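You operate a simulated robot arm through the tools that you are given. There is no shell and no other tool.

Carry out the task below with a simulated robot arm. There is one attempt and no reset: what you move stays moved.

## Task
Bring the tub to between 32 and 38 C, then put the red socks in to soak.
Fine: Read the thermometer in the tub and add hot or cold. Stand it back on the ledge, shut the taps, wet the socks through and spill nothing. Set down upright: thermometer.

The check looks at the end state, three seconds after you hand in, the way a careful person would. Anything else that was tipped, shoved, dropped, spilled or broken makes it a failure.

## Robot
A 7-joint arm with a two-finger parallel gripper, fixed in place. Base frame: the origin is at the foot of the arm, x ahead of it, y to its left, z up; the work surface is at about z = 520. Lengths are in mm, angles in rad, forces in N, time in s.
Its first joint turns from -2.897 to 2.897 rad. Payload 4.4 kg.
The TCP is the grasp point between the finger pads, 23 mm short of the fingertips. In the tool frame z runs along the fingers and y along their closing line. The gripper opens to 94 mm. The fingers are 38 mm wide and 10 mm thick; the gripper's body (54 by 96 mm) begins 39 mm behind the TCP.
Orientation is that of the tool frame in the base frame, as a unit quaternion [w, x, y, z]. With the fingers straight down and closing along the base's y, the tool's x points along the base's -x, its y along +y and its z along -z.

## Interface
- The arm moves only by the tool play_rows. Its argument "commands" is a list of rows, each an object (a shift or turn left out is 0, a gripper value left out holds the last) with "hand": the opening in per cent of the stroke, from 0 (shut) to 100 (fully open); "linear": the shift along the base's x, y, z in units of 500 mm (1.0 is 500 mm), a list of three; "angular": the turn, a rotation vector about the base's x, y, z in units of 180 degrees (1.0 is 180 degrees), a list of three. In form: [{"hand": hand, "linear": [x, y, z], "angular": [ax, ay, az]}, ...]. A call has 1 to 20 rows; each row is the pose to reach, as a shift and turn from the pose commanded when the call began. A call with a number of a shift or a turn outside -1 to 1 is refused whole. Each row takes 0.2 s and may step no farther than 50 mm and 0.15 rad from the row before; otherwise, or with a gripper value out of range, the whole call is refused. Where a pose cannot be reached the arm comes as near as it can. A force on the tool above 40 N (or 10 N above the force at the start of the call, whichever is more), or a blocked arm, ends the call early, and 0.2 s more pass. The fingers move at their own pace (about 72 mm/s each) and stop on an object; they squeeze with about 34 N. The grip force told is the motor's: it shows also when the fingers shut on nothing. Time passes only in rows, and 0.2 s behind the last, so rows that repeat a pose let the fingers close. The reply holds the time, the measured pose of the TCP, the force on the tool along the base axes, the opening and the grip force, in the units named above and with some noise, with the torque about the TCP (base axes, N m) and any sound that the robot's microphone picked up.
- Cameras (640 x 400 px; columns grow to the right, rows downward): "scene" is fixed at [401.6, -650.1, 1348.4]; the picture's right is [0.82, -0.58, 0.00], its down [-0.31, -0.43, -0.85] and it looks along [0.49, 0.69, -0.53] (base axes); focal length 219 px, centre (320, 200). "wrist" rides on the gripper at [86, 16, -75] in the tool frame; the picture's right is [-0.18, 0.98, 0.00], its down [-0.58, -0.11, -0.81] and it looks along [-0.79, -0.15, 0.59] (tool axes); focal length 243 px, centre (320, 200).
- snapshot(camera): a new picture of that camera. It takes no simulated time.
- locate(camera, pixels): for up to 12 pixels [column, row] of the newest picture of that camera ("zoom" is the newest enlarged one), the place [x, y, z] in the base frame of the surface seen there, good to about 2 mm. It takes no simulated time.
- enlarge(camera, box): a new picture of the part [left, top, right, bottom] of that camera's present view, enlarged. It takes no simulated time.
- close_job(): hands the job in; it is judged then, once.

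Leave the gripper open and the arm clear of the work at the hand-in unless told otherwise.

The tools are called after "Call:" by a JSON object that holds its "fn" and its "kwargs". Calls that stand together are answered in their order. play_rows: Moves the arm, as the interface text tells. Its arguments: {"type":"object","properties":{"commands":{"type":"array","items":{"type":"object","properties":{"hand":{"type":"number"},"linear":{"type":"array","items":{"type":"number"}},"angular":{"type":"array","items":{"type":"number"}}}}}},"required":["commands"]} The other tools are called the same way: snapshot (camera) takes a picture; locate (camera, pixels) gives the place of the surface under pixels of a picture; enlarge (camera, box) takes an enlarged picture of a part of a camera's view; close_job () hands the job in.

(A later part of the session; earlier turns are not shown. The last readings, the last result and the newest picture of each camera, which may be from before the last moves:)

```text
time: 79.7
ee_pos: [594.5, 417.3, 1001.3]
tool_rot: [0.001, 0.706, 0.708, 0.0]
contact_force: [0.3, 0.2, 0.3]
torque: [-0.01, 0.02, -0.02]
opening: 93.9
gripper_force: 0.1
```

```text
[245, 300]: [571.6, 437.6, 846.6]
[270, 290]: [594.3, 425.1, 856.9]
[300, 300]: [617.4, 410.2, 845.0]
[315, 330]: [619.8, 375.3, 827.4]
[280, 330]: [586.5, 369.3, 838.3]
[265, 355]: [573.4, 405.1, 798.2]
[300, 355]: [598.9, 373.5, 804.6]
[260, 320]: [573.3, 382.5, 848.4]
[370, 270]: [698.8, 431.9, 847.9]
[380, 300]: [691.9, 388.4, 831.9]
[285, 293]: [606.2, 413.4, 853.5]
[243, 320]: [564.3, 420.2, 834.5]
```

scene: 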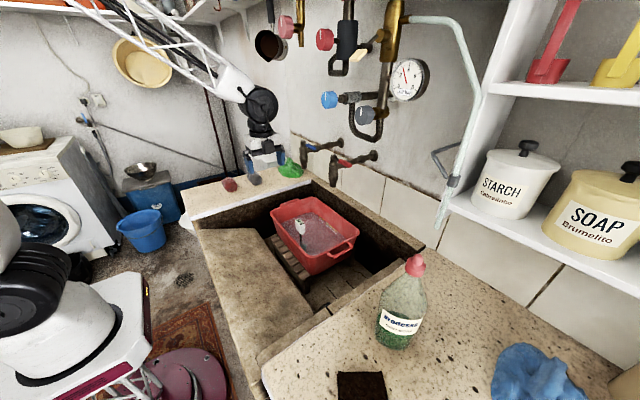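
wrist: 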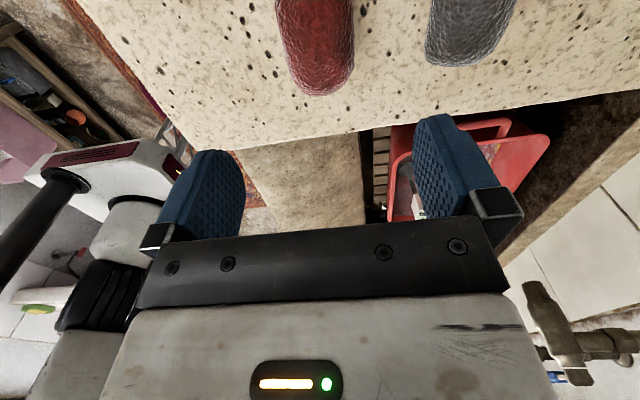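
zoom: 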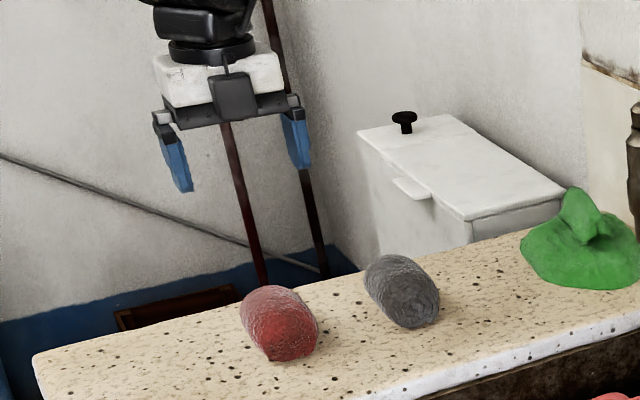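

The red roll is centred x≈594, y≈413, diameter ~60 (top z 858), axis along y; grey roll starts at x≈688. Descending to TCP z≈833 around it.

Call:
{"fn": "play_rows", "kwargs": {"commands": [{"hand": 100, "linear": [-0.001, -0.008, -0.08]}, {"linear": [-0.001, -0.008, -0.16]}, {"linear": [-0.001, -0.008, -0.24]}, {"linear": [-0.001, -0.008, -0.3]}, {"linear": [-0.001, -0.008, -0.336]}, {"linear": [-0.001, -0.008, -0.336]}]}}

Call:
{"fn": "snapshot", "kwargs": {"camera": "wrist"}}

Call:
{"fn": "enlarge", "kwargs": {"camera": "scene", "box": [190, 140, 286, 200]}}

```text
time: 81.1
ee_pos: [591.6, 412.1, 833.0]
tool_rot: [0.002, 0.706, 0.708, 0.001]
contact_force: [-0.2, -0.5, 0.0]
torque: [0.05, -0.03, -0.01]
opening: 93.9
gripper_force: 0.1
```

```text
taken
```

wrist: 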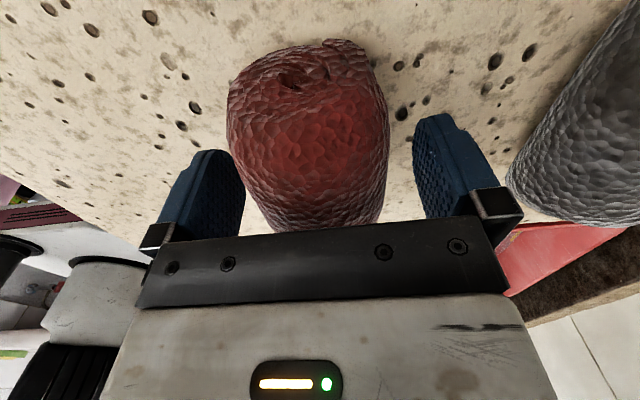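

```text
6.67 times, centred on (238, 170) of scene
```

zoom: 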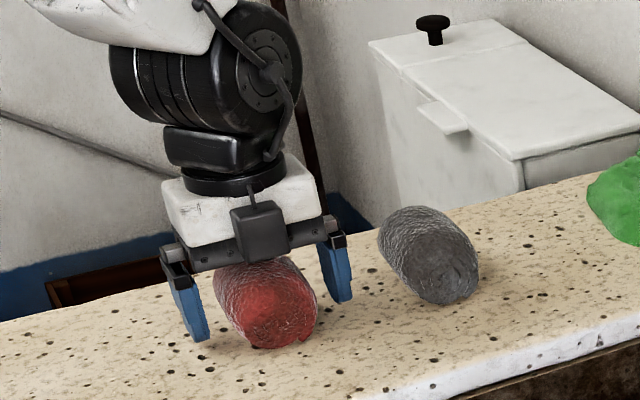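

The roll sits nicely between the fingers. Closing on it.

Call:
{"fn": "play_rows", "kwargs": {"commands": [{"hand": 75}, {"hand": 65}, {"hand": 58}, {"hand": 40}, {"hand": 20}, {"hand": 0}, {"hand": 0}, {"hand": 0}]}}

Call:
{"fn": "snapshot", "kwargs": {"camera": "wrist"}}

```text
time: 82.9
ee_pos: [592.0, 411.9, 832.9]
tool_rot: [0.001, 0.707, 0.707, -0.001]
contact_force: [-0.1, 0.3, 1.0]
torque: [0.02, -0.02, 0.02]
opening: 61.3
gripper_force: 33.9
```

```text
taken
```

wrist: 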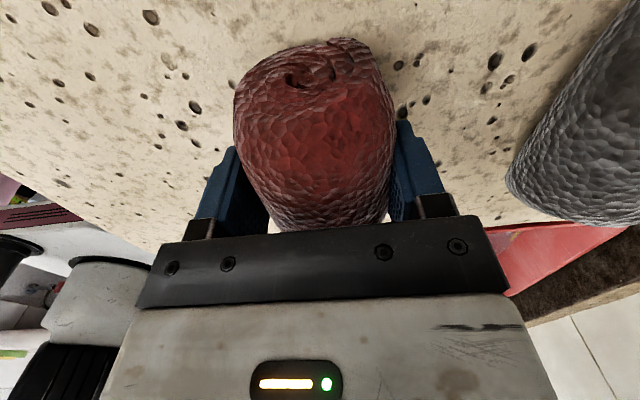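

Gripped (opening 61). Lifting to z≈950 and carrying over to above the tub at (765, −90), low enough to stay under the knobs.

Call:
{"fn": "play_rows", "kwargs": {"commands": [{"hand": 0, "linear": [0, 0, 0.04]}, {"linear": [0, 0, 0.12]}, {"linear": [0, 0, 0.2]}, {"linear": [0, 0, 0.236]}, {"linear": [0.0288, -0.0837, 0.236]}, {"linear": [0.0577, -0.1673, 0.236]}, {"linear": [0.0865, -0.251, 0.236]}, {"linear": [0.1153, -0.3347, 0.236]}, {"linear": [0.1442, -0.4183, 0.236]}, {"linear": [0.173, -0.502, 0.236]}, {"linear": [0.2018, -0.5857, 0.236]}, {"linear": [0.2307, -0.6693, 0.236]}, {"linear": [0.2595, -0.753, 0.236]}, {"linear": [0.2883, -0.8367, 0.236]}, {"linear": [0.3172, -0.9203, 0.236]}, {"linear": [0.346, -1.0, 0.236]}, {"linear": [0.346, -1.0, 0.236]}]}}

Call:
{"fn": "snapshot", "kwargs": {"camera": "wrist"}}

Call:
{"fn": "snapshot", "kwargs": {"camera": "scene"}}

Call:
{"fn": "enlarge", "kwargs": {"camera": "scene", "box": [290, 213, 322, 233]}}

```text
time: 86.5
ee_pos: [770.2, -87.7, 951.2]
tool_rot: [0.001, 0.706, 0.708, 0.0]
contact_force: [-0.3, -0.8, 0.8]
torque: [0.02, -0.01, 0.02]
opening: 0.1
gripper_force: 34.1
```

```text
taken
```

wrist: 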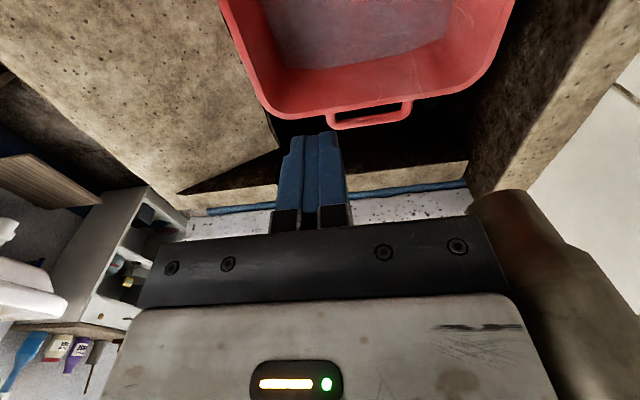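

```text
taken
```

scene: 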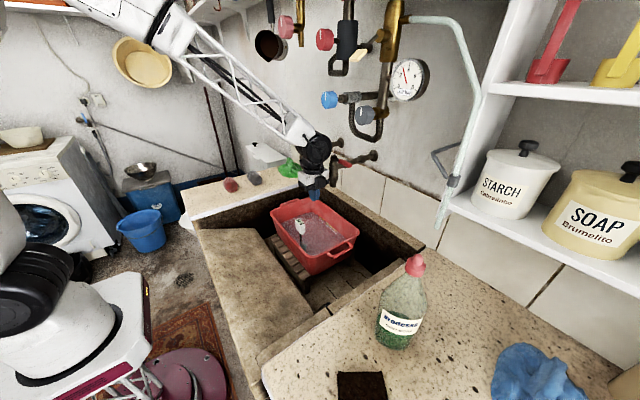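

```text
16.00 times, centred on (306, 223) of scene
```

zoom: 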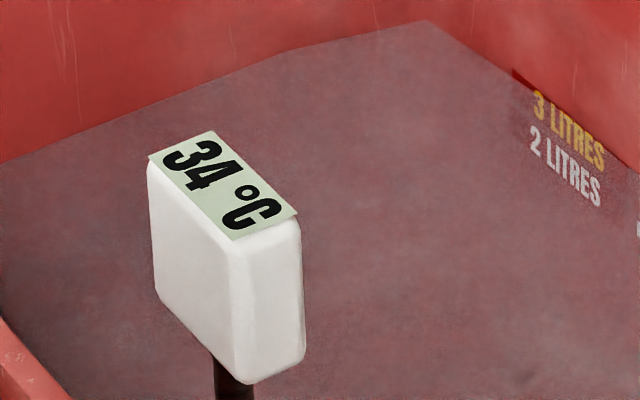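

The socks slipped out – the gripper is shut on nothing, and they are still on the ledge at (230,184). I look at how they lie now.

Call:
{"fn": "enlarge", "kwargs": {"camera": "scene", "box": [190, 140, 286, 200]}}

```text
6.67 times, centred on (238, 170) of scene
```

zoom: 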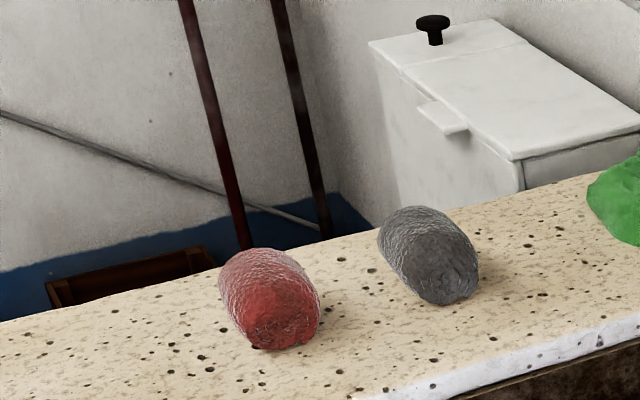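

Call:
{"fn": "locate", "kwargs": {"camera": "zoom", "pixels": [[225, 260], [260, 250], [300, 270], [318, 310], [280, 320], [255, 348], [300, 340], [235, 310], [275, 255], [290, 262], [222, 285], [315, 300]]}}

```text
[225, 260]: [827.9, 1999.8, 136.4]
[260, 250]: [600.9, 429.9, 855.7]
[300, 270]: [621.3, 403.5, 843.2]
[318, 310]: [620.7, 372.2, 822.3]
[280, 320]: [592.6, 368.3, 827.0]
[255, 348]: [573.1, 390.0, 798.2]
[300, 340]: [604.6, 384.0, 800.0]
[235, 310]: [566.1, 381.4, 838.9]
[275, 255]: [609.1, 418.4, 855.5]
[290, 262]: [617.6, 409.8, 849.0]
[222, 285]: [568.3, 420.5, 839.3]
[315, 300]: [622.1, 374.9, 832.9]
```

Socks lie unmoved at x≈594, y≈412. I go back, opening the gripper on the way, to regrip lower and lift more gently.

Call:
{"fn": "play_rows", "kwargs": {"commands": [{"hand": 0, "linear": [-0.0288, 0.0837, 0]}, {"linear": [-0.0577, 0.1673, 0]}, {"linear": [-0.0865, 0.251, 0]}, {"linear": [-0.1153, 0.3347, 0]}, {"linear": [-0.1442, 0.4183, 0]}, {"linear": [-0.173, 0.502, 0]}, {"linear": [-0.2018, 0.5857, 0]}, {"linear": [-0.2307, 0.6693, 0]}, {"hand": 100, "linear": [-0.2595, 0.753, 0]}, {"linear": [-0.2883, 0.8367, 0]}, {"linear": [-0.3172, 0.9203, 0]}, {"linear": [-0.352, 0.998, 0]}, {"linear": [-0.352, 0.998, 0]}, {"linear": [-0.352, 0.998, 0]}]}}

Call:
{"fn": "snapshot", "kwargs": {"camera": "wrist"}}

```text
time: 89.5
ee_pos: [590.0, 410.7, 948.7]
tool_rot: [0.001, 0.706, 0.708, 0.001]
contact_force: [-0.4, 0.5, 0.2]
torque: [0.01, 0.0, -0.02]
opening: 94.1
gripper_force: 0.0
```

```text
taken
```

wrist: 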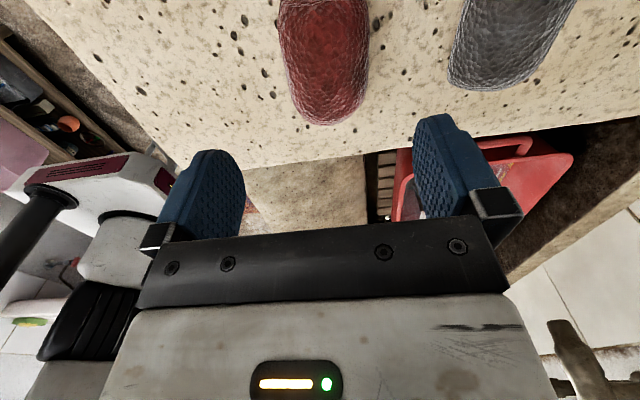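

Call:
{"fn": "locate", "kwargs": {"camera": "wrist", "pixels": [[281, 40], [290, 90], [325, 60], [325, 20], [367, 40], [366, 90], [330, 120], [300, 110], [325, 100], [320, 3], [350, 110], [283, 10]]}}

```text
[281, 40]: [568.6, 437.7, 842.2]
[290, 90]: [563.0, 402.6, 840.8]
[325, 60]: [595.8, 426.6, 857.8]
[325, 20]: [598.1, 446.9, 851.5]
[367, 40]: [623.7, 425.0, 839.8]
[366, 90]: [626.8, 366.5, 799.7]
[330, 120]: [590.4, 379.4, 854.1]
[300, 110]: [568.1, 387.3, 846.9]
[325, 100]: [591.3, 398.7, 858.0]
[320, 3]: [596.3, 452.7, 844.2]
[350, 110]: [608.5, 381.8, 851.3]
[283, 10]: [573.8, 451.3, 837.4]
```

Roll centre is at (595, 414). Descending deeper to z≈824 (fingertips just above the ledge), then close and lift slowly by 15 mm to test the hold.

Call:
{"fn": "play_rows", "kwargs": {"commands": [{"hand": 100, "linear": [0.01, 0.007, -0.06]}, {"linear": [0.01, 0.007, -0.13]}, {"linear": [0.01, 0.007, -0.2]}, {"linear": [0.01, 0.007, -0.235]}, {"linear": [0.01, 0.007, -0.249]}, {"hand": 80, "linear": [0.01, 0.007, -0.249]}, {"hand": 65, "linear": [0.01, 0.007, -0.249]}, {"hand": 50, "linear": [0.01, 0.007, -0.249]}, {"hand": 0, "linear": [0.01, 0.007, -0.249]}, {"hand": 0, "linear": [0.01, 0.007, -0.249]}, {"hand": 0, "linear": [0.01, 0.007, -0.249]}, {"hand": 0, "linear": [0.01, 0.007, -0.249]}, {"hand": 0, "linear": [0.01, 0.007, -0.249]}]}}

Call:
{"fn": "play_rows", "kwargs": {"commands": [{"hand": 0, "linear": [0, 0, 0.006]}, {"hand": 0, "linear": [0, 0, 0.012]}, {"hand": 0, "linear": [0, 0, 0.018]}, {"hand": 0, "linear": [0, 0, 0.024]}, {"hand": 0, "linear": [0, 0, 0.03]}, {"hand": 0, "linear": [0, 0, 0.03]}]}}

Call:
{"fn": "snapshot", "kwargs": {"camera": "wrist"}}

Call:
{"fn": "enlarge", "kwargs": {"camera": "scene", "box": [190, 140, 286, 200]}}

```text
time: 92.3
ee_pos: [595.2, 413.0, 824.4]
tool_rot: [0.0, 0.706, 0.708, 0.0]
contact_force: [0.5, 0.4, 2.8]
torque: [-0.03, -0.07, -0.1]
opening: 61.2
gripper_force: 34.2
```

```text
time: 93.7
ee_pos: [596.0, 414.9, 839.9]
tool_rot: [0.001, 0.707, 0.708, 0.0]
contact_force: [0.3, 0.3, -0.2]
torque: [0.0, 0.0, 0.02]
opening: 61.4
gripper_force: 34.0
```

```text
taken
```

wrist: 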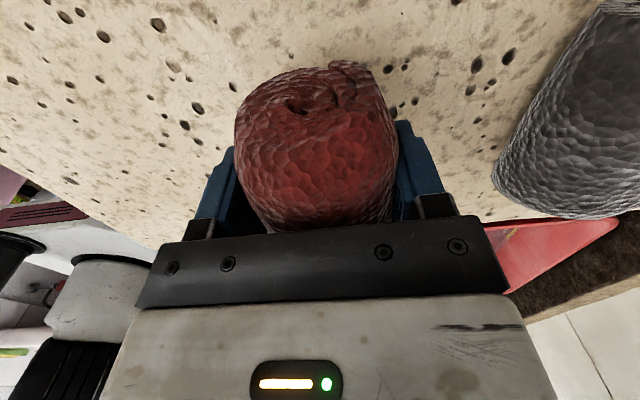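

```text
6.67 times, centred on (238, 170) of scene
```

zoom: 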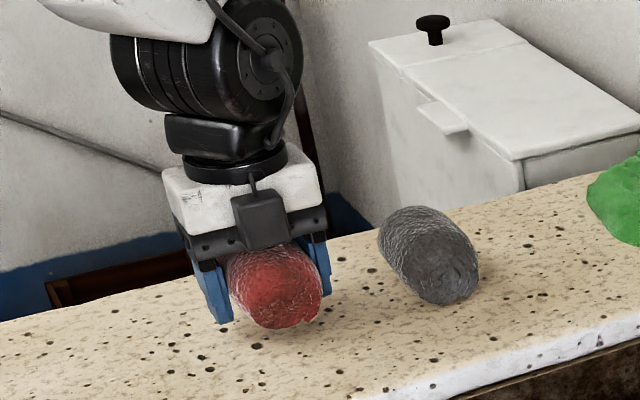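

Now the socks come up with the fingers (opening still 61). Continuing the lift gently to z≈950.

Call:
{"fn": "play_rows", "kwargs": {"commands": [{"hand": 0, "linear": [0, 0, 0.015]}, {"linear": [0, 0, 0.035]}, {"linear": [0, 0, 0.06]}, {"linear": [0, 0, 0.085]}, {"linear": [0, 0, 0.11]}, {"linear": [0, 0, 0.135]}, {"linear": [0, 0, 0.16]}, {"linear": [0, 0, 0.185]}, {"linear": [0, 0, 0.21]}, {"linear": [0, 0, 0.22]}]}}

Call:
{"fn": "snapshot", "kwargs": {"camera": "wrist"}}

Call:
{"fn": "enlarge", "kwargs": {"camera": "scene", "box": [190, 120, 286, 200]}}

```text
time: 95.9
ee_pos: [596.4, 414.0, 951.0]
tool_rot: [0.001, 0.706, 0.708, 0.0]
contact_force: [0.1, 0.8, -0.9]
torque: [0.01, 0.01, 0.01]
opening: 61.2
gripper_force: 34.9
```

```text
taken
```

wrist: 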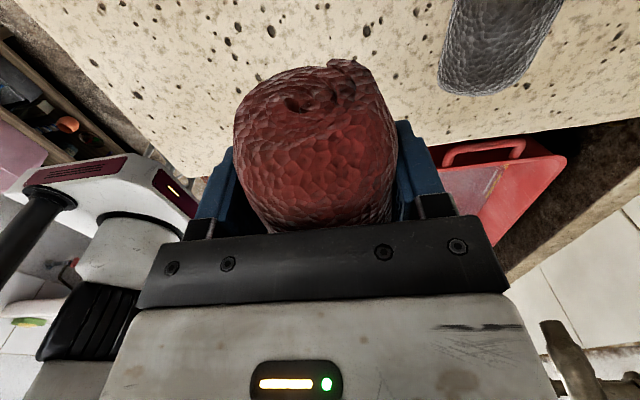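

```text
5.00 times, centred on (238, 160) of scene
```

zoom: 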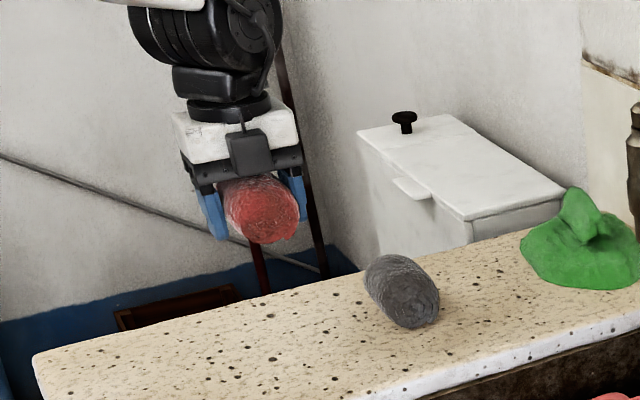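

The socks are held well. Carrying them to above the tub (768, −81) with gentle steps.

Call:
{"fn": "play_rows", "kwargs": {"commands": [{"hand": 0, "linear": [0.012, -0.035, 0]}, {"linear": [0.032, -0.093, 0]}, {"linear": [0.053, -0.153, 0]}, {"linear": [0.074, -0.213, 0]}, {"linear": [0.095, -0.273, 0]}, {"linear": [0.116, -0.333, 0]}, {"linear": [0.137, -0.393, 0]}, {"linear": [0.158, -0.453, 0]}, {"linear": [0.179, -0.513, 0]}, {"linear": [0.2, -0.573, 0]}, {"linear": [0.221, -0.633, 0]}, {"linear": [0.242, -0.693, 0]}, {"linear": [0.263, -0.753, 0]}, {"linear": [0.284, -0.813, 0]}, {"linear": [0.305, -0.873, 0]}, {"linear": [0.326, -0.933, 0]}, {"linear": [0.34, -0.975, 0]}, {"linear": [0.344, -0.99, 0]}, {"linear": [0.344, -0.99, 0]}]}}

Call:
{"fn": "snapshot", "kwargs": {"camera": "wrist"}}

Call:
{"fn": "snapshot", "kwargs": {"camera": "scene"}}

Call:
{"fn": "enlarge", "kwargs": {"camera": "scene", "box": [290, 213, 322, 233]}}

```text
time: 99.9
ee_pos: [768.7, -79.9, 951.5]
tool_rot: [0.001, 0.707, 0.708, 0.001]
contact_force: [0.5, 0.8, -0.7]
torque: [0.0, -0.01, 0.02]
opening: 61.4
gripper_force: 33.9
```

```text
taken
```

wrist: 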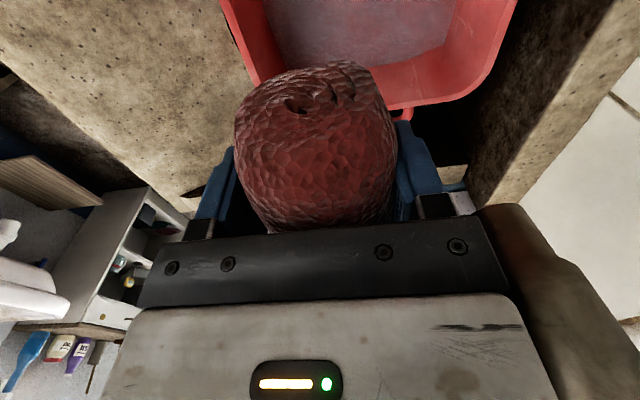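

```text
taken
```

scene: 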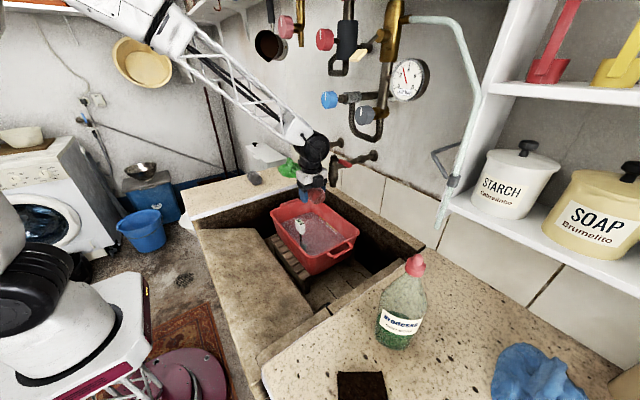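

```text
16.00 times, centred on (306, 223) of scene
```

zoom: 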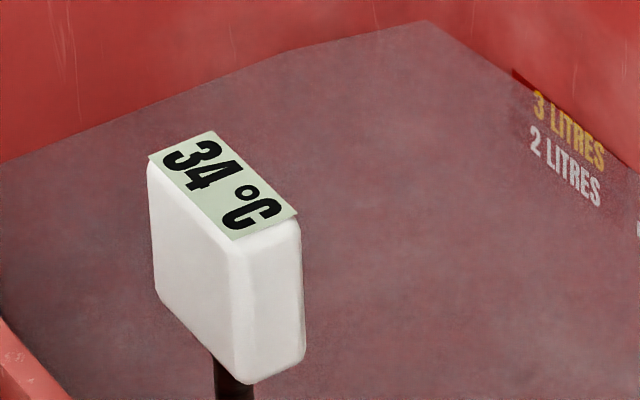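

34 °C is steady. Before lowering: my wrist camera would strike the thermometer in this yaw, so I shift to (758, −95) and yaw −30° so the camera swings to x≈815, clear of both thermometer and tap; then descend to z≈725.

Call:
{"fn": "play_rows", "kwargs": {"commands": [{"hand": 0, "linear": [-0.012, -0.01, 0], "angular": [0, 0, -0.035]}, {"linear": [-0.021, -0.02, 0], "angular": [0, 0, -0.075]}, {"linear": [-0.021, -0.03, 0], "angular": [0, 0, -0.115]}, {"linear": [-0.021, -0.03, 0], "angular": [0, 0, -0.15]}, {"linear": [-0.021, -0.03, 0], "angular": [0, 0, -0.1667]}, {"linear": [-0.021, -0.03, 0], "angular": [0, 0, -0.1667]}]}}

Call:
{"fn": "snapshot", "kwargs": {"camera": "wrist"}}

Call:
{"fn": "enlarge", "kwargs": {"camera": "scene", "box": [258, 120, 402, 250]}}

```text
time: 101.3
ee_pos: [757.1, -95.2, 949.9]
tool_rot: [0.002, 0.866, 0.501, 0.0]
contact_force: [0.6, 0.9, -0.4]
torque: [-0.02, 0.02, 0.03]
opening: 61.2
gripper_force: 34.2
```

```text
taken
```

wrist: 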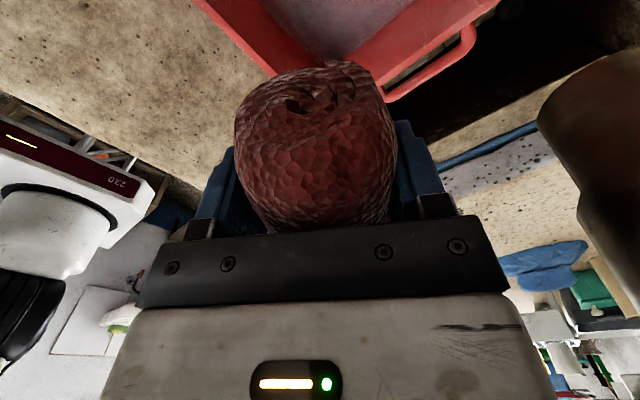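

```text
3.08 times, centred on (330, 185) of scene
```

zoom: 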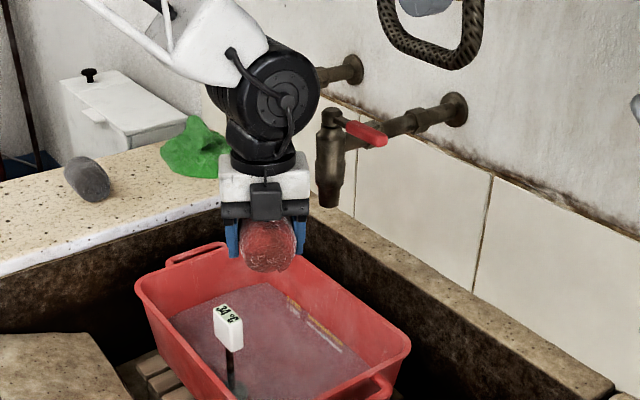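

Clear of the tap. Descending straight to z≈725 (socks just inside the tub, above the water).

Call:
{"fn": "play_rows", "kwargs": {"commands": [{"hand": 0, "linear": [0, 0, -0.05]}, {"linear": [0, 0, -0.11]}, {"linear": [0, 0, -0.17]}, {"linear": [0, 0, -0.23]}, {"linear": [0, 0, -0.29]}, {"linear": [0, 0, -0.35]}, {"linear": [0, 0, -0.4]}, {"linear": [0, 0, -0.44]}, {"linear": [0, 0, -0.45]}, {"linear": [0, 0, -0.45]}]}}

Call:
{"fn": "snapshot", "kwargs": {"camera": "wrist"}}

Call:
{"fn": "enlarge", "kwargs": {"camera": "scene", "box": [258, 170, 370, 270]}}

```text
time: 103.5
ee_pos: [756.3, -94.3, 725.1]
tool_rot: [0.002, 0.866, 0.5, -0.001]
contact_force: [0.2, -0.2, -0.4]
torque: [0.03, -0.01, -0.02]
opening: 61.3
gripper_force: 33.9
```

```text
taken
```

wrist: 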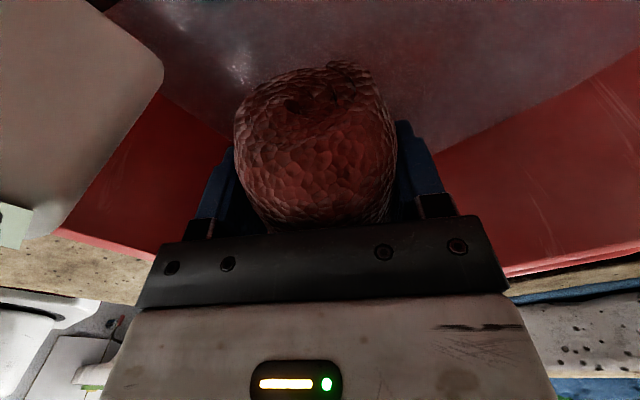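

```text
4.00 times, centred on (314, 220) of scene
```

zoom: 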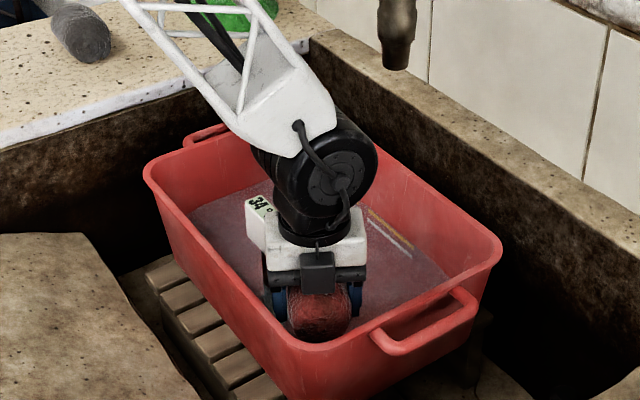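

Inside the tub, clear of the thermometer. Shift +33 mm in x (away from thermometer), then lower into the water to z≈657.

Call:
{"fn": "play_rows", "kwargs": {"commands": [{"hand": 0, "linear": [0.03, 0, 0]}, {"linear": [0.066, 0, 0]}, {"linear": [0.066, 0, -0.03]}, {"linear": [0.066, 0, -0.06]}, {"linear": [0.066, 0, -0.085]}, {"linear": [0.066, 0, -0.105]}, {"linear": [0.066, 0, -0.12]}, {"linear": [0.066, 0, -0.13]}, {"linear": [0.066, 0, -0.136]}, {"linear": [0.066, 0, -0.136]}]}}

Call:
{"fn": "snapshot", "kwargs": {"camera": "wrist"}}

Call:
{"fn": "enlarge", "kwargs": {"camera": "scene", "box": [258, 170, 370, 270]}}

```text
time: 105.7
ee_pos: [792.2, -95.3, 658.1]
tool_rot: [0.001, 0.866, 0.5, 0.0]
contact_force: [0.3, -0.2, -0.7]
torque: [0.0, -0.03, 0.03]
opening: 61.0
gripper_force: 33.4
```

```text
taken
```

wrist: 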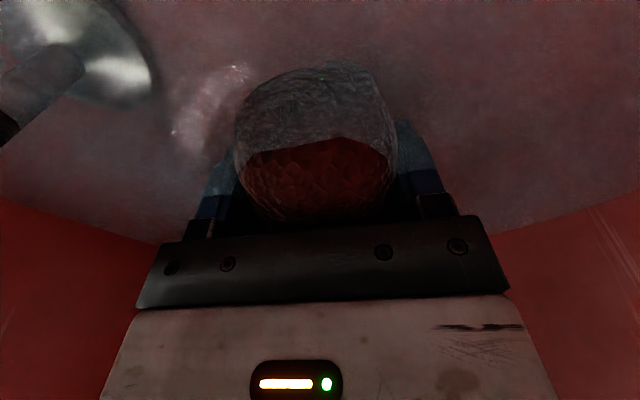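

```text
4.00 times, centred on (314, 220) of scene
```

zoom: 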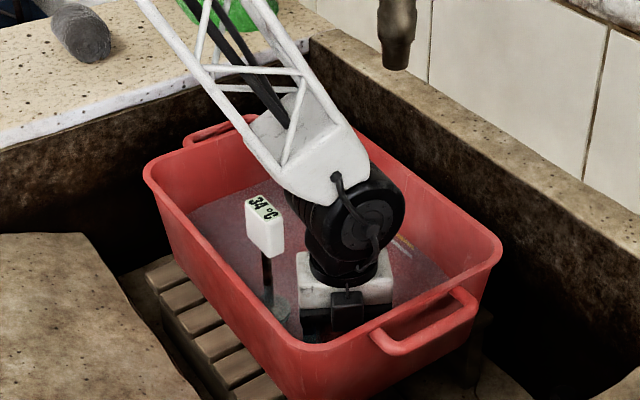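

The socks are in the water, top still above the surface. I hold a couple of seconds here, then open gently.

Call:
{"fn": "play_rows", "kwargs": {"commands": [{"hand": 0, "linear": [0, 0, -0.004]}, {"hand": 0, "linear": [0, 0, -0.006]}, {"hand": 0, "linear": [0, 0, -0.006]}, {"hand": 0, "linear": [0, 0, -0.006]}, {"hand": 0, "linear": [0, 0, -0.006]}, {"hand": 0, "linear": [0, 0, -0.006]}, {"hand": 70, "linear": [0, 0, -0.006]}, {"hand": 80, "linear": [0, 0, -0.006]}, {"hand": 85, "linear": [0, 0, -0.006]}, {"hand": 85, "linear": [0, 0, -0.006]}]}}

Call:
{"fn": "snapshot", "kwargs": {"camera": "wrist"}}

Call:
{"fn": "enlarge", "kwargs": {"camera": "scene", "box": [258, 170, 370, 270]}}

```text
time: 107.9
ee_pos: [790.0, -94.5, 653.7]
tool_rot: [0.001, 0.865, 0.501, -0.001]
contact_force: [0.2, 0.0, 0.2]
torque: [0.0, 0.0, 0.02]
opening: 80.1
gripper_force: 0.0
```

```text
taken
```

wrist: 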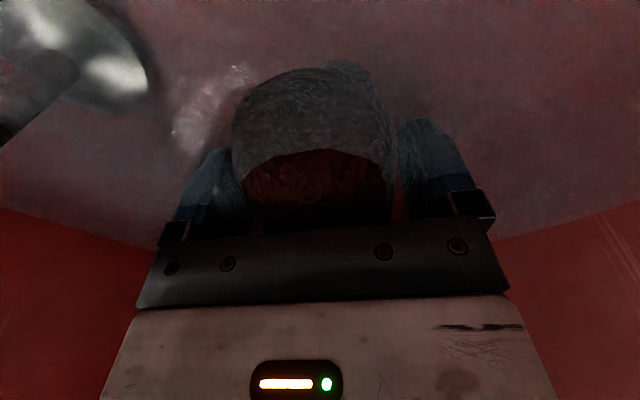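

```text
4.00 times, centred on (314, 220) of scene
```

zoom: 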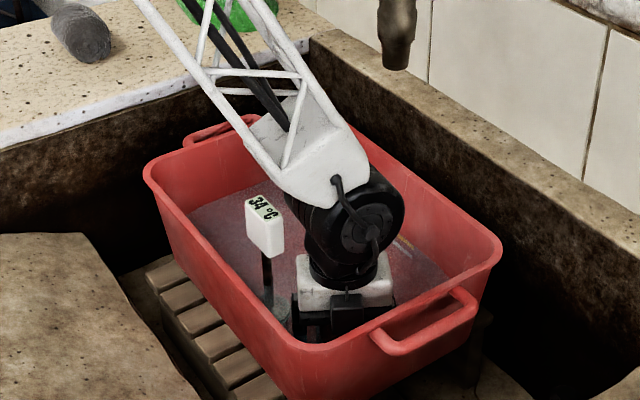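

Released. Rising to z≈725, shifting back −33 mm in x, then up to 950 to look.

Call:
{"fn": "play_rows", "kwargs": {"commands": [{"hand": 85, "linear": [0, 0, 0.03]}, {"linear": [0, 0, 0.08]}, {"linear": [0, 0, 0.14]}, {"linear": [-0.035, 0, 0.15]}, {"linear": [-0.066, 0, 0.16]}, {"linear": [-0.066, 0, 0.23]}, {"linear": [-0.066, 0, 0.31]}, {"linear": [-0.066, 0, 0.39]}, {"linear": [-0.066, 0, 0.47]}, {"linear": [-0.066, 0, 0.55]}, {"linear": [-0.066, 0, 0.6]}, {"linear": [-0.066, 0, 0.6]}]}}

Call:
{"fn": "snapshot", "kwargs": {"camera": "wrist"}}

Call:
{"fn": "enlarge", "kwargs": {"camera": "scene", "box": [258, 185, 370, 285]}}

```text
time: 110.5
ee_pos: [756.6, -93.2, 953.8]
tool_rot: [0.001, 0.866, 0.501, -0.001]
contact_force: [-0.4, -0.5, 0.1]
torque: [-0.01, 0.02, -0.01]
opening: 79.8
gripper_force: 0.1
```

```text
taken
```

wrist: 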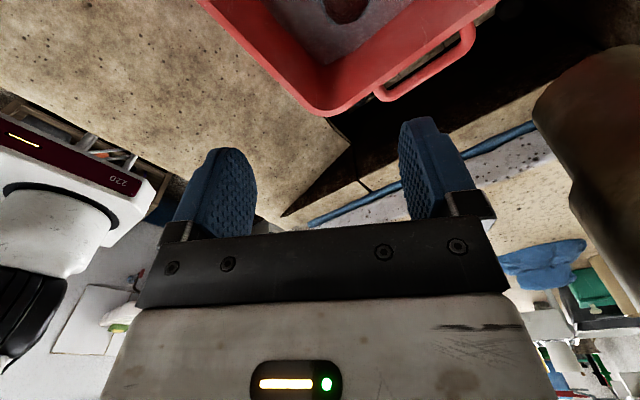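

```text
4.00 times, centred on (314, 235) of scene
```

zoom: 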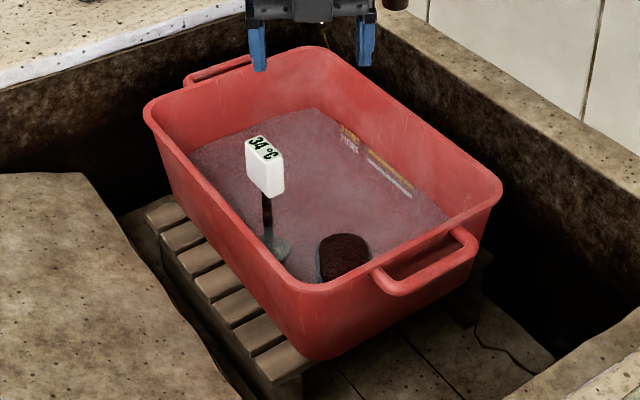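

The part of the socks above water now looks dark (wet). Zooming in to judge.

Call:
{"fn": "enlarge", "kwargs": {"camera": "scene", "box": [302, 232, 350, 262]}}

Call:
{"fn": "enlarge", "kwargs": {"camera": "scene", "box": [290, 213, 322, 233]}}

```text
13.33 times, centred on (326, 247) of scene
```

zoom: 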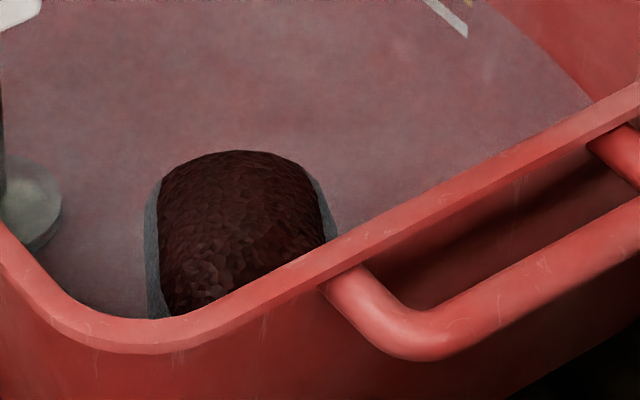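

```text
16.00 times, centred on (306, 223) of scene
```

zoom: 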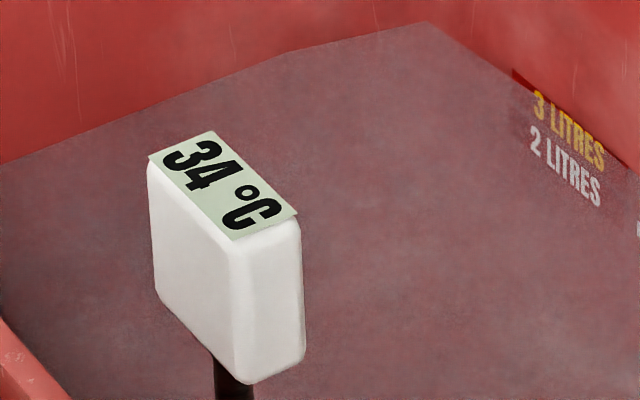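

The exposed top is uniformly dark red – wet – and the water still reads 34 °C. Now I retrieve the thermometer: first locate its head.

Call:
{"fn": "locate", "kwargs": {"camera": "zoom", "pixels": [[155, 158], [212, 135], [295, 212], [235, 237], [225, 185], [160, 260], [240, 370], [300, 350], [265, 300], [152, 180], [220, 140], [232, 390]]}}

```text
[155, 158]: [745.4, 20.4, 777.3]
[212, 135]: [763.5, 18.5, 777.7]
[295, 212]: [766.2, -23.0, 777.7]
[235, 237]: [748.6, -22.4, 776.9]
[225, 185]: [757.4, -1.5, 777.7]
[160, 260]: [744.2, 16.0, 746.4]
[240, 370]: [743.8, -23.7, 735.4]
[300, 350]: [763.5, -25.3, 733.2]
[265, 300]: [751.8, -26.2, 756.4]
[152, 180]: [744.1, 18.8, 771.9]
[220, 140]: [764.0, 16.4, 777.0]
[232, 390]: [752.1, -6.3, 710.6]
```

Head centre ≈(756, −1), top z 777. Moving over it with yaw +30° (fingers closing along x).

Call:
{"fn": "play_rows", "kwargs": {"commands": [{"hand": 85, "linear": [0, 0.04, 0], "angular": [0, 0, 0.035]}, {"linear": [0, 0.09, 0], "angular": [0, 0, 0.075]}, {"hand": 100, "linear": [0, 0.14, 0], "angular": [0, 0, 0.115]}, {"linear": [0, 0.18, 0], "angular": [0, 0, 0.15]}, {"linear": [-0.0012, 0.1844, 0], "angular": [0, 0, 0.1667]}, {"linear": [-0.0012, 0.1844, 0], "angular": [0, 0, 0.1667]}]}}

Call:
{"fn": "snapshot", "kwargs": {"camera": "wrist"}}

Call:
{"fn": "snapshot", "kwargs": {"camera": "scene"}}

```text
time: 111.9
ee_pos: [757.6, -2.7, 955.7]
tool_rot: [0.001, 0.706, 0.709, 0.0]
contact_force: [0.5, 0.6, 0.9]
torque: [-0.01, 0.02, -0.01]
opening: 94.0
gripper_force: 0.0
```

```text
taken
```

wrist: 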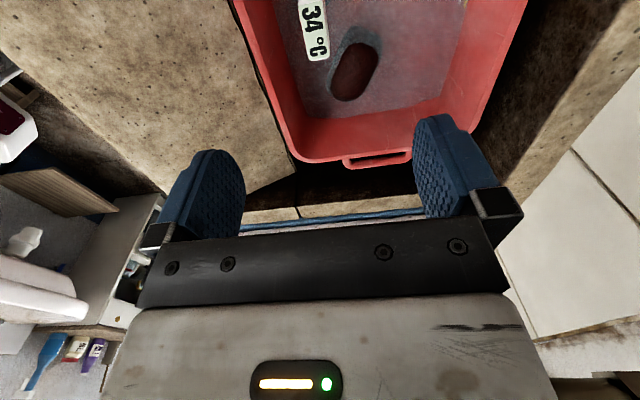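

```text
taken
```

scene: 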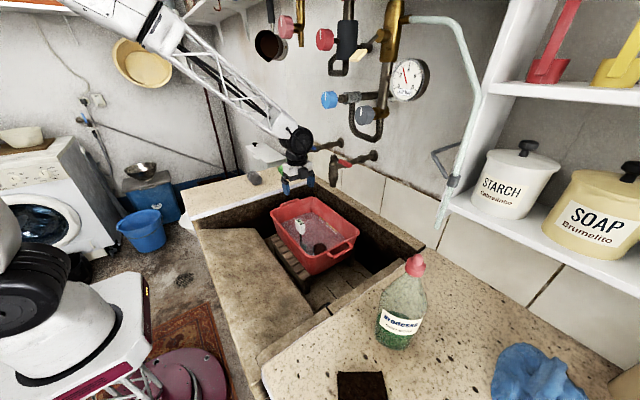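

I'll take a closer look at the socks and thermometer from the wrist camera before descending.

Call:
{"fn": "enlarge", "kwargs": {"camera": "wrist", "box": [290, 0, 418, 110]}}

Call:
{"fn": "locate", "kwargs": {"camera": "wrist", "pixels": [[300, 10], [320, 5], [305, 55], [327, 55], [355, 70], [345, 90], [365, 50], [310, 30]]}}

```text
3.64 times, centred on (354, 55) of wrist
```

zoom: 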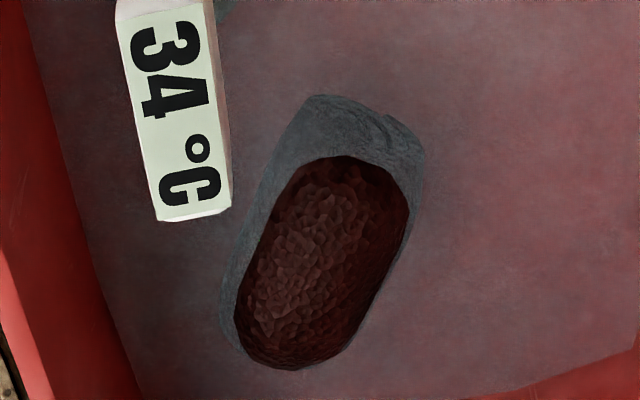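

```text
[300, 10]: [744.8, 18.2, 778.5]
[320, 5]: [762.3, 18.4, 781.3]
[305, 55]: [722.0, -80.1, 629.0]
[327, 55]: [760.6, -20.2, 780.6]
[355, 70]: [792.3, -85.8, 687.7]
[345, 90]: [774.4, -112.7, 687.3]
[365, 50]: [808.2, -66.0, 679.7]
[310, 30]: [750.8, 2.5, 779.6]
```

Socks evenly dark and soaked. Head centre (755, −1). Descending to z≈764 around the head.

Call:
{"fn": "play_rows", "kwargs": {"commands": [{"hand": 100, "linear": [-0.004, 0.002, -0.07]}, {"linear": [-0.004, 0.002, -0.14]}, {"linear": [-0.004, 0.002, -0.21]}, {"linear": [-0.004, 0.002, -0.27]}, {"linear": [-0.004, 0.002, -0.32]}, {"linear": [-0.004, 0.002, -0.36]}, {"linear": [-0.004, 0.002, -0.383]}, {"linear": [-0.004, 0.002, -0.383]}]}}

Call:
{"fn": "snapshot", "kwargs": {"camera": "wrist"}}

Call:
{"fn": "enlarge", "kwargs": {"camera": "scene", "box": [258, 170, 370, 270]}}

```text
time: 113.7
ee_pos: [755.0, -2.4, 763.0]
tool_rot: [0.001, 0.707, 0.707, 0.001]
contact_force: [0.0, -1.5, 0.8]
torque: [0.05, 0.03, 0.02]
opening: 94.0
gripper_force: 0.0
```

```text
taken
```

wrist: 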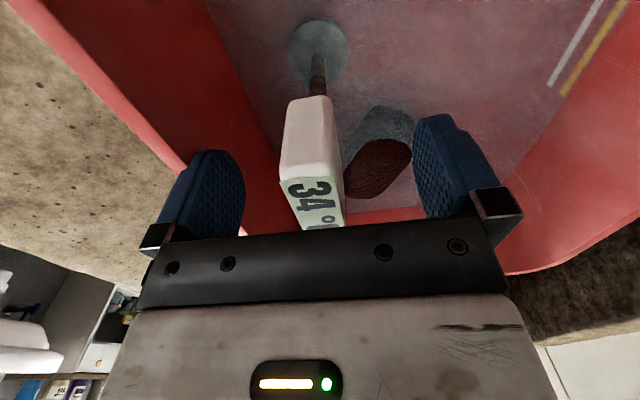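

```text
4.00 times, centred on (314, 220) of scene
```

zoom: 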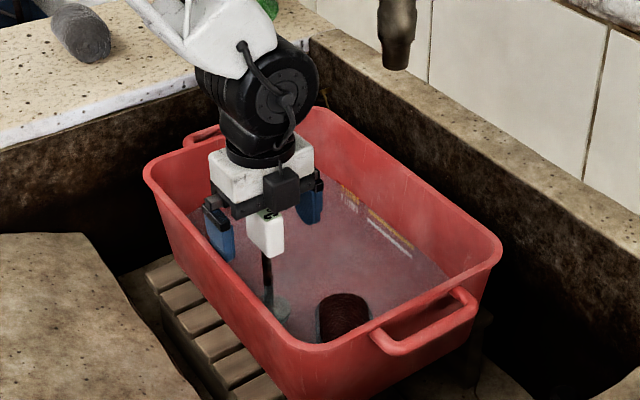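

The head looks a bit toward the −x finger. I'll measure its edges from this close view.

Call:
{"fn": "locate", "kwargs": {"camera": "wrist", "pixels": [[285, 170], [338, 165], [290, 195], [340, 190], [292, 130], [333, 130], [310, 190], [298, 215], [342, 215]]}}

```text
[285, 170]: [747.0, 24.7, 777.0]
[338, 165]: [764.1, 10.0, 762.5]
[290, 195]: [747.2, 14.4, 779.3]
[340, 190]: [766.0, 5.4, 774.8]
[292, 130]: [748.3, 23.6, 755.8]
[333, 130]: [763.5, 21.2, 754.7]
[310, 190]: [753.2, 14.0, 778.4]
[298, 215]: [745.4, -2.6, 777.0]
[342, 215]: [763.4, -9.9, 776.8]
```

Edges at x 746–765: centred on the TCP (755). Closing on the head.

Call:
{"fn": "play_rows", "kwargs": {"commands": [{"hand": 60}, {"hand": 40}, {"hand": 33}, {"hand": 28}, {"hand": 22}, {"hand": 10}, {"hand": 0}, {"hand": 0}, {"hand": 0}, {"hand": 0}]}}

Call:
{"fn": "snapshot", "kwargs": {"camera": "wrist"}}

```text
time: 115.9
ee_pos: [754.2, -2.1, 762.1]
tool_rot: [0.001, 0.706, 0.708, 0.0]
contact_force: [-0.4, -0.2, 0.2]
torque: [-0.01, 0.03, 0.0]
opening: 21.8
gripper_force: 33.9
```

```text
taken
```

wrist: 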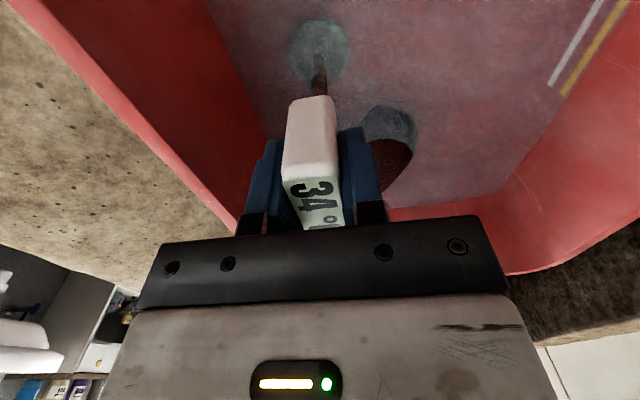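

Gripped (opening 21.8). Lifting straight up to z≈985, letting it drip over the tub for a moment.

Call:
{"fn": "play_rows", "kwargs": {"commands": [{"hand": 0, "linear": [0, 0, 0.02]}, {"linear": [0, 0, 0.06]}, {"linear": [0, 0, 0.1]}, {"linear": [0, 0, 0.14]}, {"linear": [0, 0, 0.18]}, {"linear": [0, 0, 0.22]}, {"linear": [0, 0, 0.27]}, {"linear": [0, 0, 0.32]}, {"linear": [0, 0, 0.37]}, {"linear": [0, 0, 0.42]}, {"linear": [0, 0, 0.446]}, {"linear": [0, 0, 0.446]}, {"linear": [0, 0, 0.446]}, {"linear": [0, 0, 0.446]}]}}

Call:
{"fn": "snapshot", "kwargs": {"camera": "wrist"}}

Call:
{"fn": "enlarge", "kwargs": {"camera": "scene", "box": [250, 120, 394, 270]}}

```text
time: 118.9
ee_pos: [754.7, -2.6, 985.8]
tool_rot: [0.001, 0.706, 0.708, 0.0]
contact_force: [0.2, 0.3, -1.3]
torque: [0.0, 0.01, -0.01]
opening: 21.7
gripper_force: 33.8
```

```text
taken
```

wrist: 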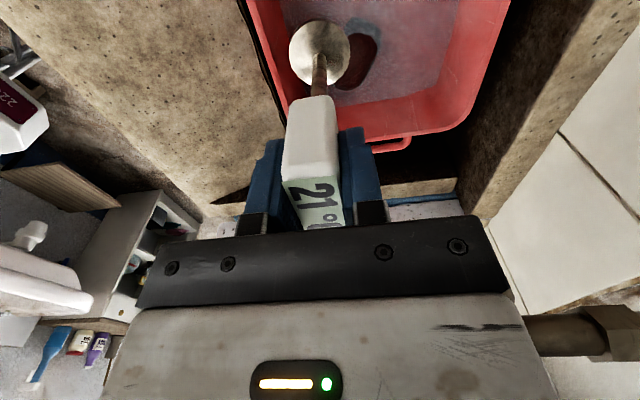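

```text
2.67 times, centred on (322, 195) of scene
```

zoom: 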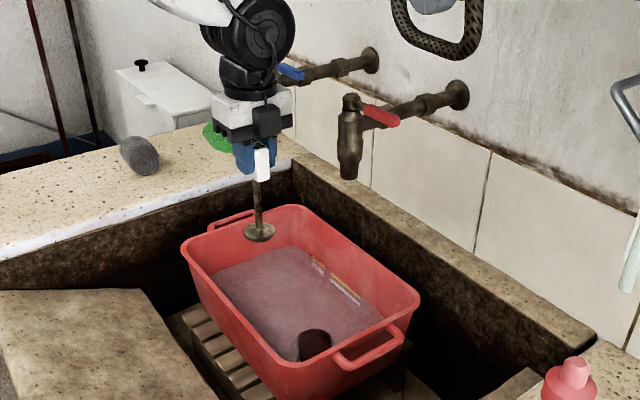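

The thermometer hangs straight and reacts quickly (21 °C in air), so 34 °C was a true settled reading. Carrying it over to above its original spot (479, 454).

Call:
{"fn": "play_rows", "kwargs": {"commands": [{"hand": 0, "linear": [-0.02, 0.033, 0]}, {"linear": [-0.059, 0.098, 0]}, {"linear": [-0.099, 0.163, 0]}, {"linear": [-0.138, 0.228, 0]}, {"linear": [-0.177, 0.293, 0]}, {"linear": [-0.217, 0.359, 0]}, {"linear": [-0.256, 0.424, 0]}, {"linear": [-0.295, 0.489, 0]}, {"linear": [-0.335, 0.554, 0]}, {"linear": [-0.374, 0.62, 0]}, {"linear": [-0.413, 0.685, 0]}, {"linear": [-0.453, 0.75, 0]}, {"linear": [-0.492, 0.815, 0]}, {"linear": [-0.531, 0.88, 0]}, {"linear": [-0.551, 0.913, 0]}, {"linear": [-0.551, 0.913, 0]}, {"linear": [-0.551, 0.913, 0]}]}}

Call:
{"fn": "snapshot", "kwargs": {"camera": "wrist"}}

Call:
{"fn": "enlarge", "kwargs": {"camera": "scene", "box": [168, 120, 264, 200]}}

```text
time: 122.5
ee_pos: [479.0, 458.0, 986.3]
tool_rot: [0.002, 0.707, 0.707, 0.001]
contact_force: [-0.1, 0.1, 0.1]
torque: [0.02, -0.02, 0.01]
opening: 21.6
gripper_force: 33.6
```

```text
taken
```

wrist: 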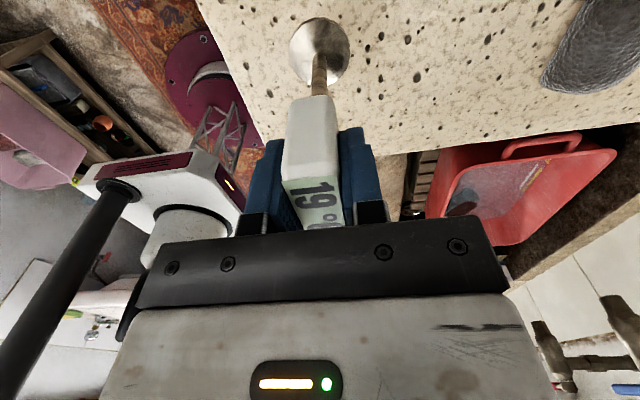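

```text
5.00 times, centred on (216, 160) of scene
```

zoom: 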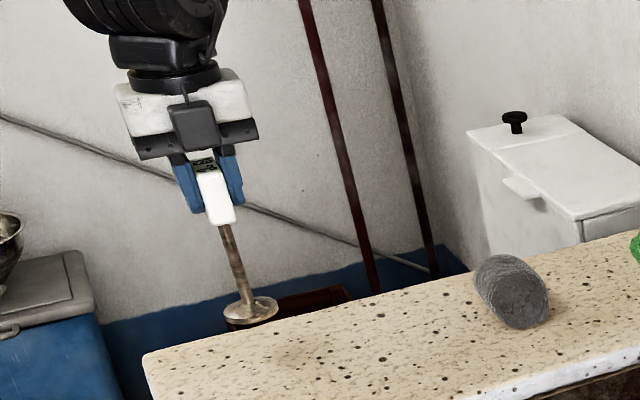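

At (479, 458). I nudge −4 mm in y and descend to just above the ledge (z≈937), then creep down until contact.

Call:
{"fn": "play_rows", "kwargs": {"commands": [{"hand": 0, "linear": [0, -0.008, -0.03]}, {"linear": [0, -0.008, -0.06]}, {"linear": [0, -0.008, -0.085]}, {"linear": [0, -0.008, -0.097]}, {"linear": [0, -0.008, -0.101]}, {"linear": [0, -0.008, -0.101]}]}}

Call:
{"fn": "enlarge", "kwargs": {"camera": "scene", "box": [168, 140, 248, 200]}}

```text
time: 123.9
ee_pos: [478.5, 450.9, 934.9]
tool_rot: [0.001, 0.707, 0.707, 0.0]
contact_force: [-0.1, -0.9, -1.1]
torque: [-0.01, 0.01, 0.03]
opening: 21.9
gripper_force: 34.4
```

```text
6.67 times, centred on (208, 170) of scene
```

zoom: 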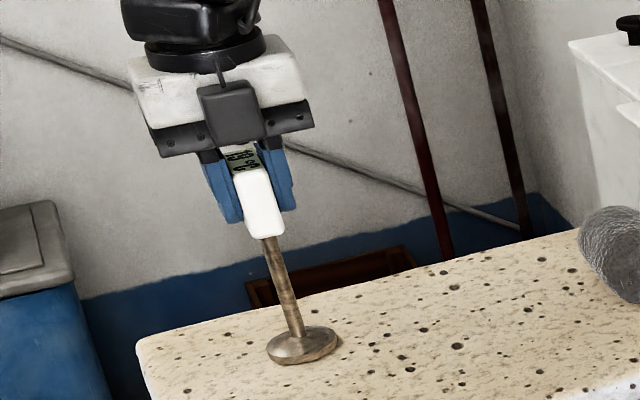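

The base is just above the ledge. Creeping down 1 mm at a time for contact.

Call:
{"fn": "play_rows", "kwargs": {"commands": [{"hand": 0, "linear": [0, 0, -0.002]}, {"linear": [0, 0, -0.004]}, {"linear": [0, 0, -0.005]}, {"linear": [0, 0, -0.005]}]}}

```text
time: 124.9
ee_pos: [479.9, 452.1, 933.6]
tool_rot: [0.001, 0.706, 0.708, 0.001]
contact_force: [0.0, -6.6, 20.0]
torque: [-0.85, 0.22, 0.0]
opening: 21.8
gripper_force: 33.9
```

Contact (force z +20). I ease up 1 mm to unload, then open gradually.

Call:
{"fn": "play_rows", "kwargs": {"commands": [{"hand": 0, "linear": [0, 0, 0.001]}, {"hand": 0, "linear": [0, 0, 0.002]}, {"hand": 0, "linear": [0, 0, 0.002]}]}}

```text
time: 125.7
ee_pos: [478.5, 450.2, 931.9]
tool_rot: [0.001, 0.706, 0.708, 0.0]
contact_force: [1.0, 3.2, 7.5]
torque: [0.59, -0.12, -0.09]
opening: 21.5
gripper_force: 34.2
```

Load is small (7 N). Opening the fingers slowly now.

Call:
{"fn": "play_rows", "kwargs": {"commands": [{"hand": 26, "linear": [0, 0, 0.001]}, {"hand": 30, "linear": [0, 0, 0.001]}, {"hand": 36, "linear": [0, 0, 0.001]}, {"hand": 50, "linear": [0, 0, 0.001]}, {"hand": 80, "linear": [0, 0, 0.001]}, {"hand": 100, "linear": [0, 0, 0.001]}, {"hand": 100, "linear": [0, 0, 0.001]}, {"hand": 100, "linear": [0, 0, 0.001]}]}}

Call:
{"fn": "snapshot", "kwargs": {"camera": "wrist"}}

Call:
{"fn": "enlarge", "kwargs": {"camera": "scene", "box": [168, 140, 248, 200]}}

```text
time: 127.5
ee_pos: [478.4, 450.8, 933.1]
tool_rot: [0.002, 0.707, 0.707, 0.0]
contact_force: [-0.7, -1.0, -0.9]
torque: [0.02, 0.02, 0.01]
opening: 93.9
gripper_force: 0.1
```

```text
taken
```

wrist: 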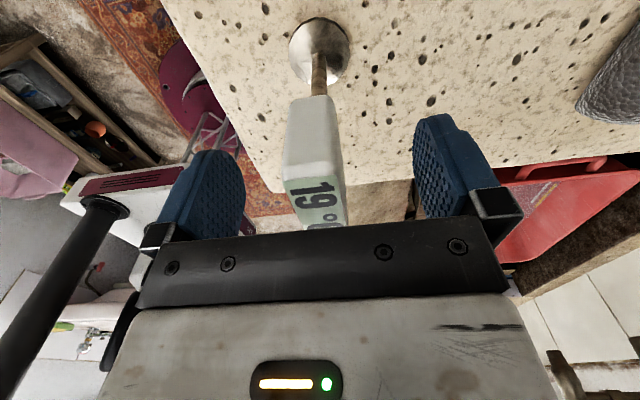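

```text
6.67 times, centred on (208, 170) of scene
```

zoom: 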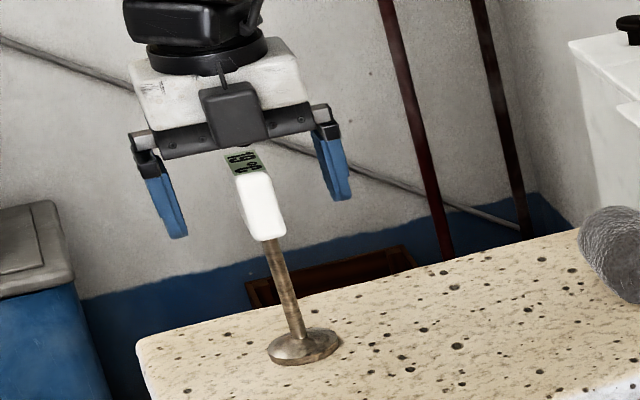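

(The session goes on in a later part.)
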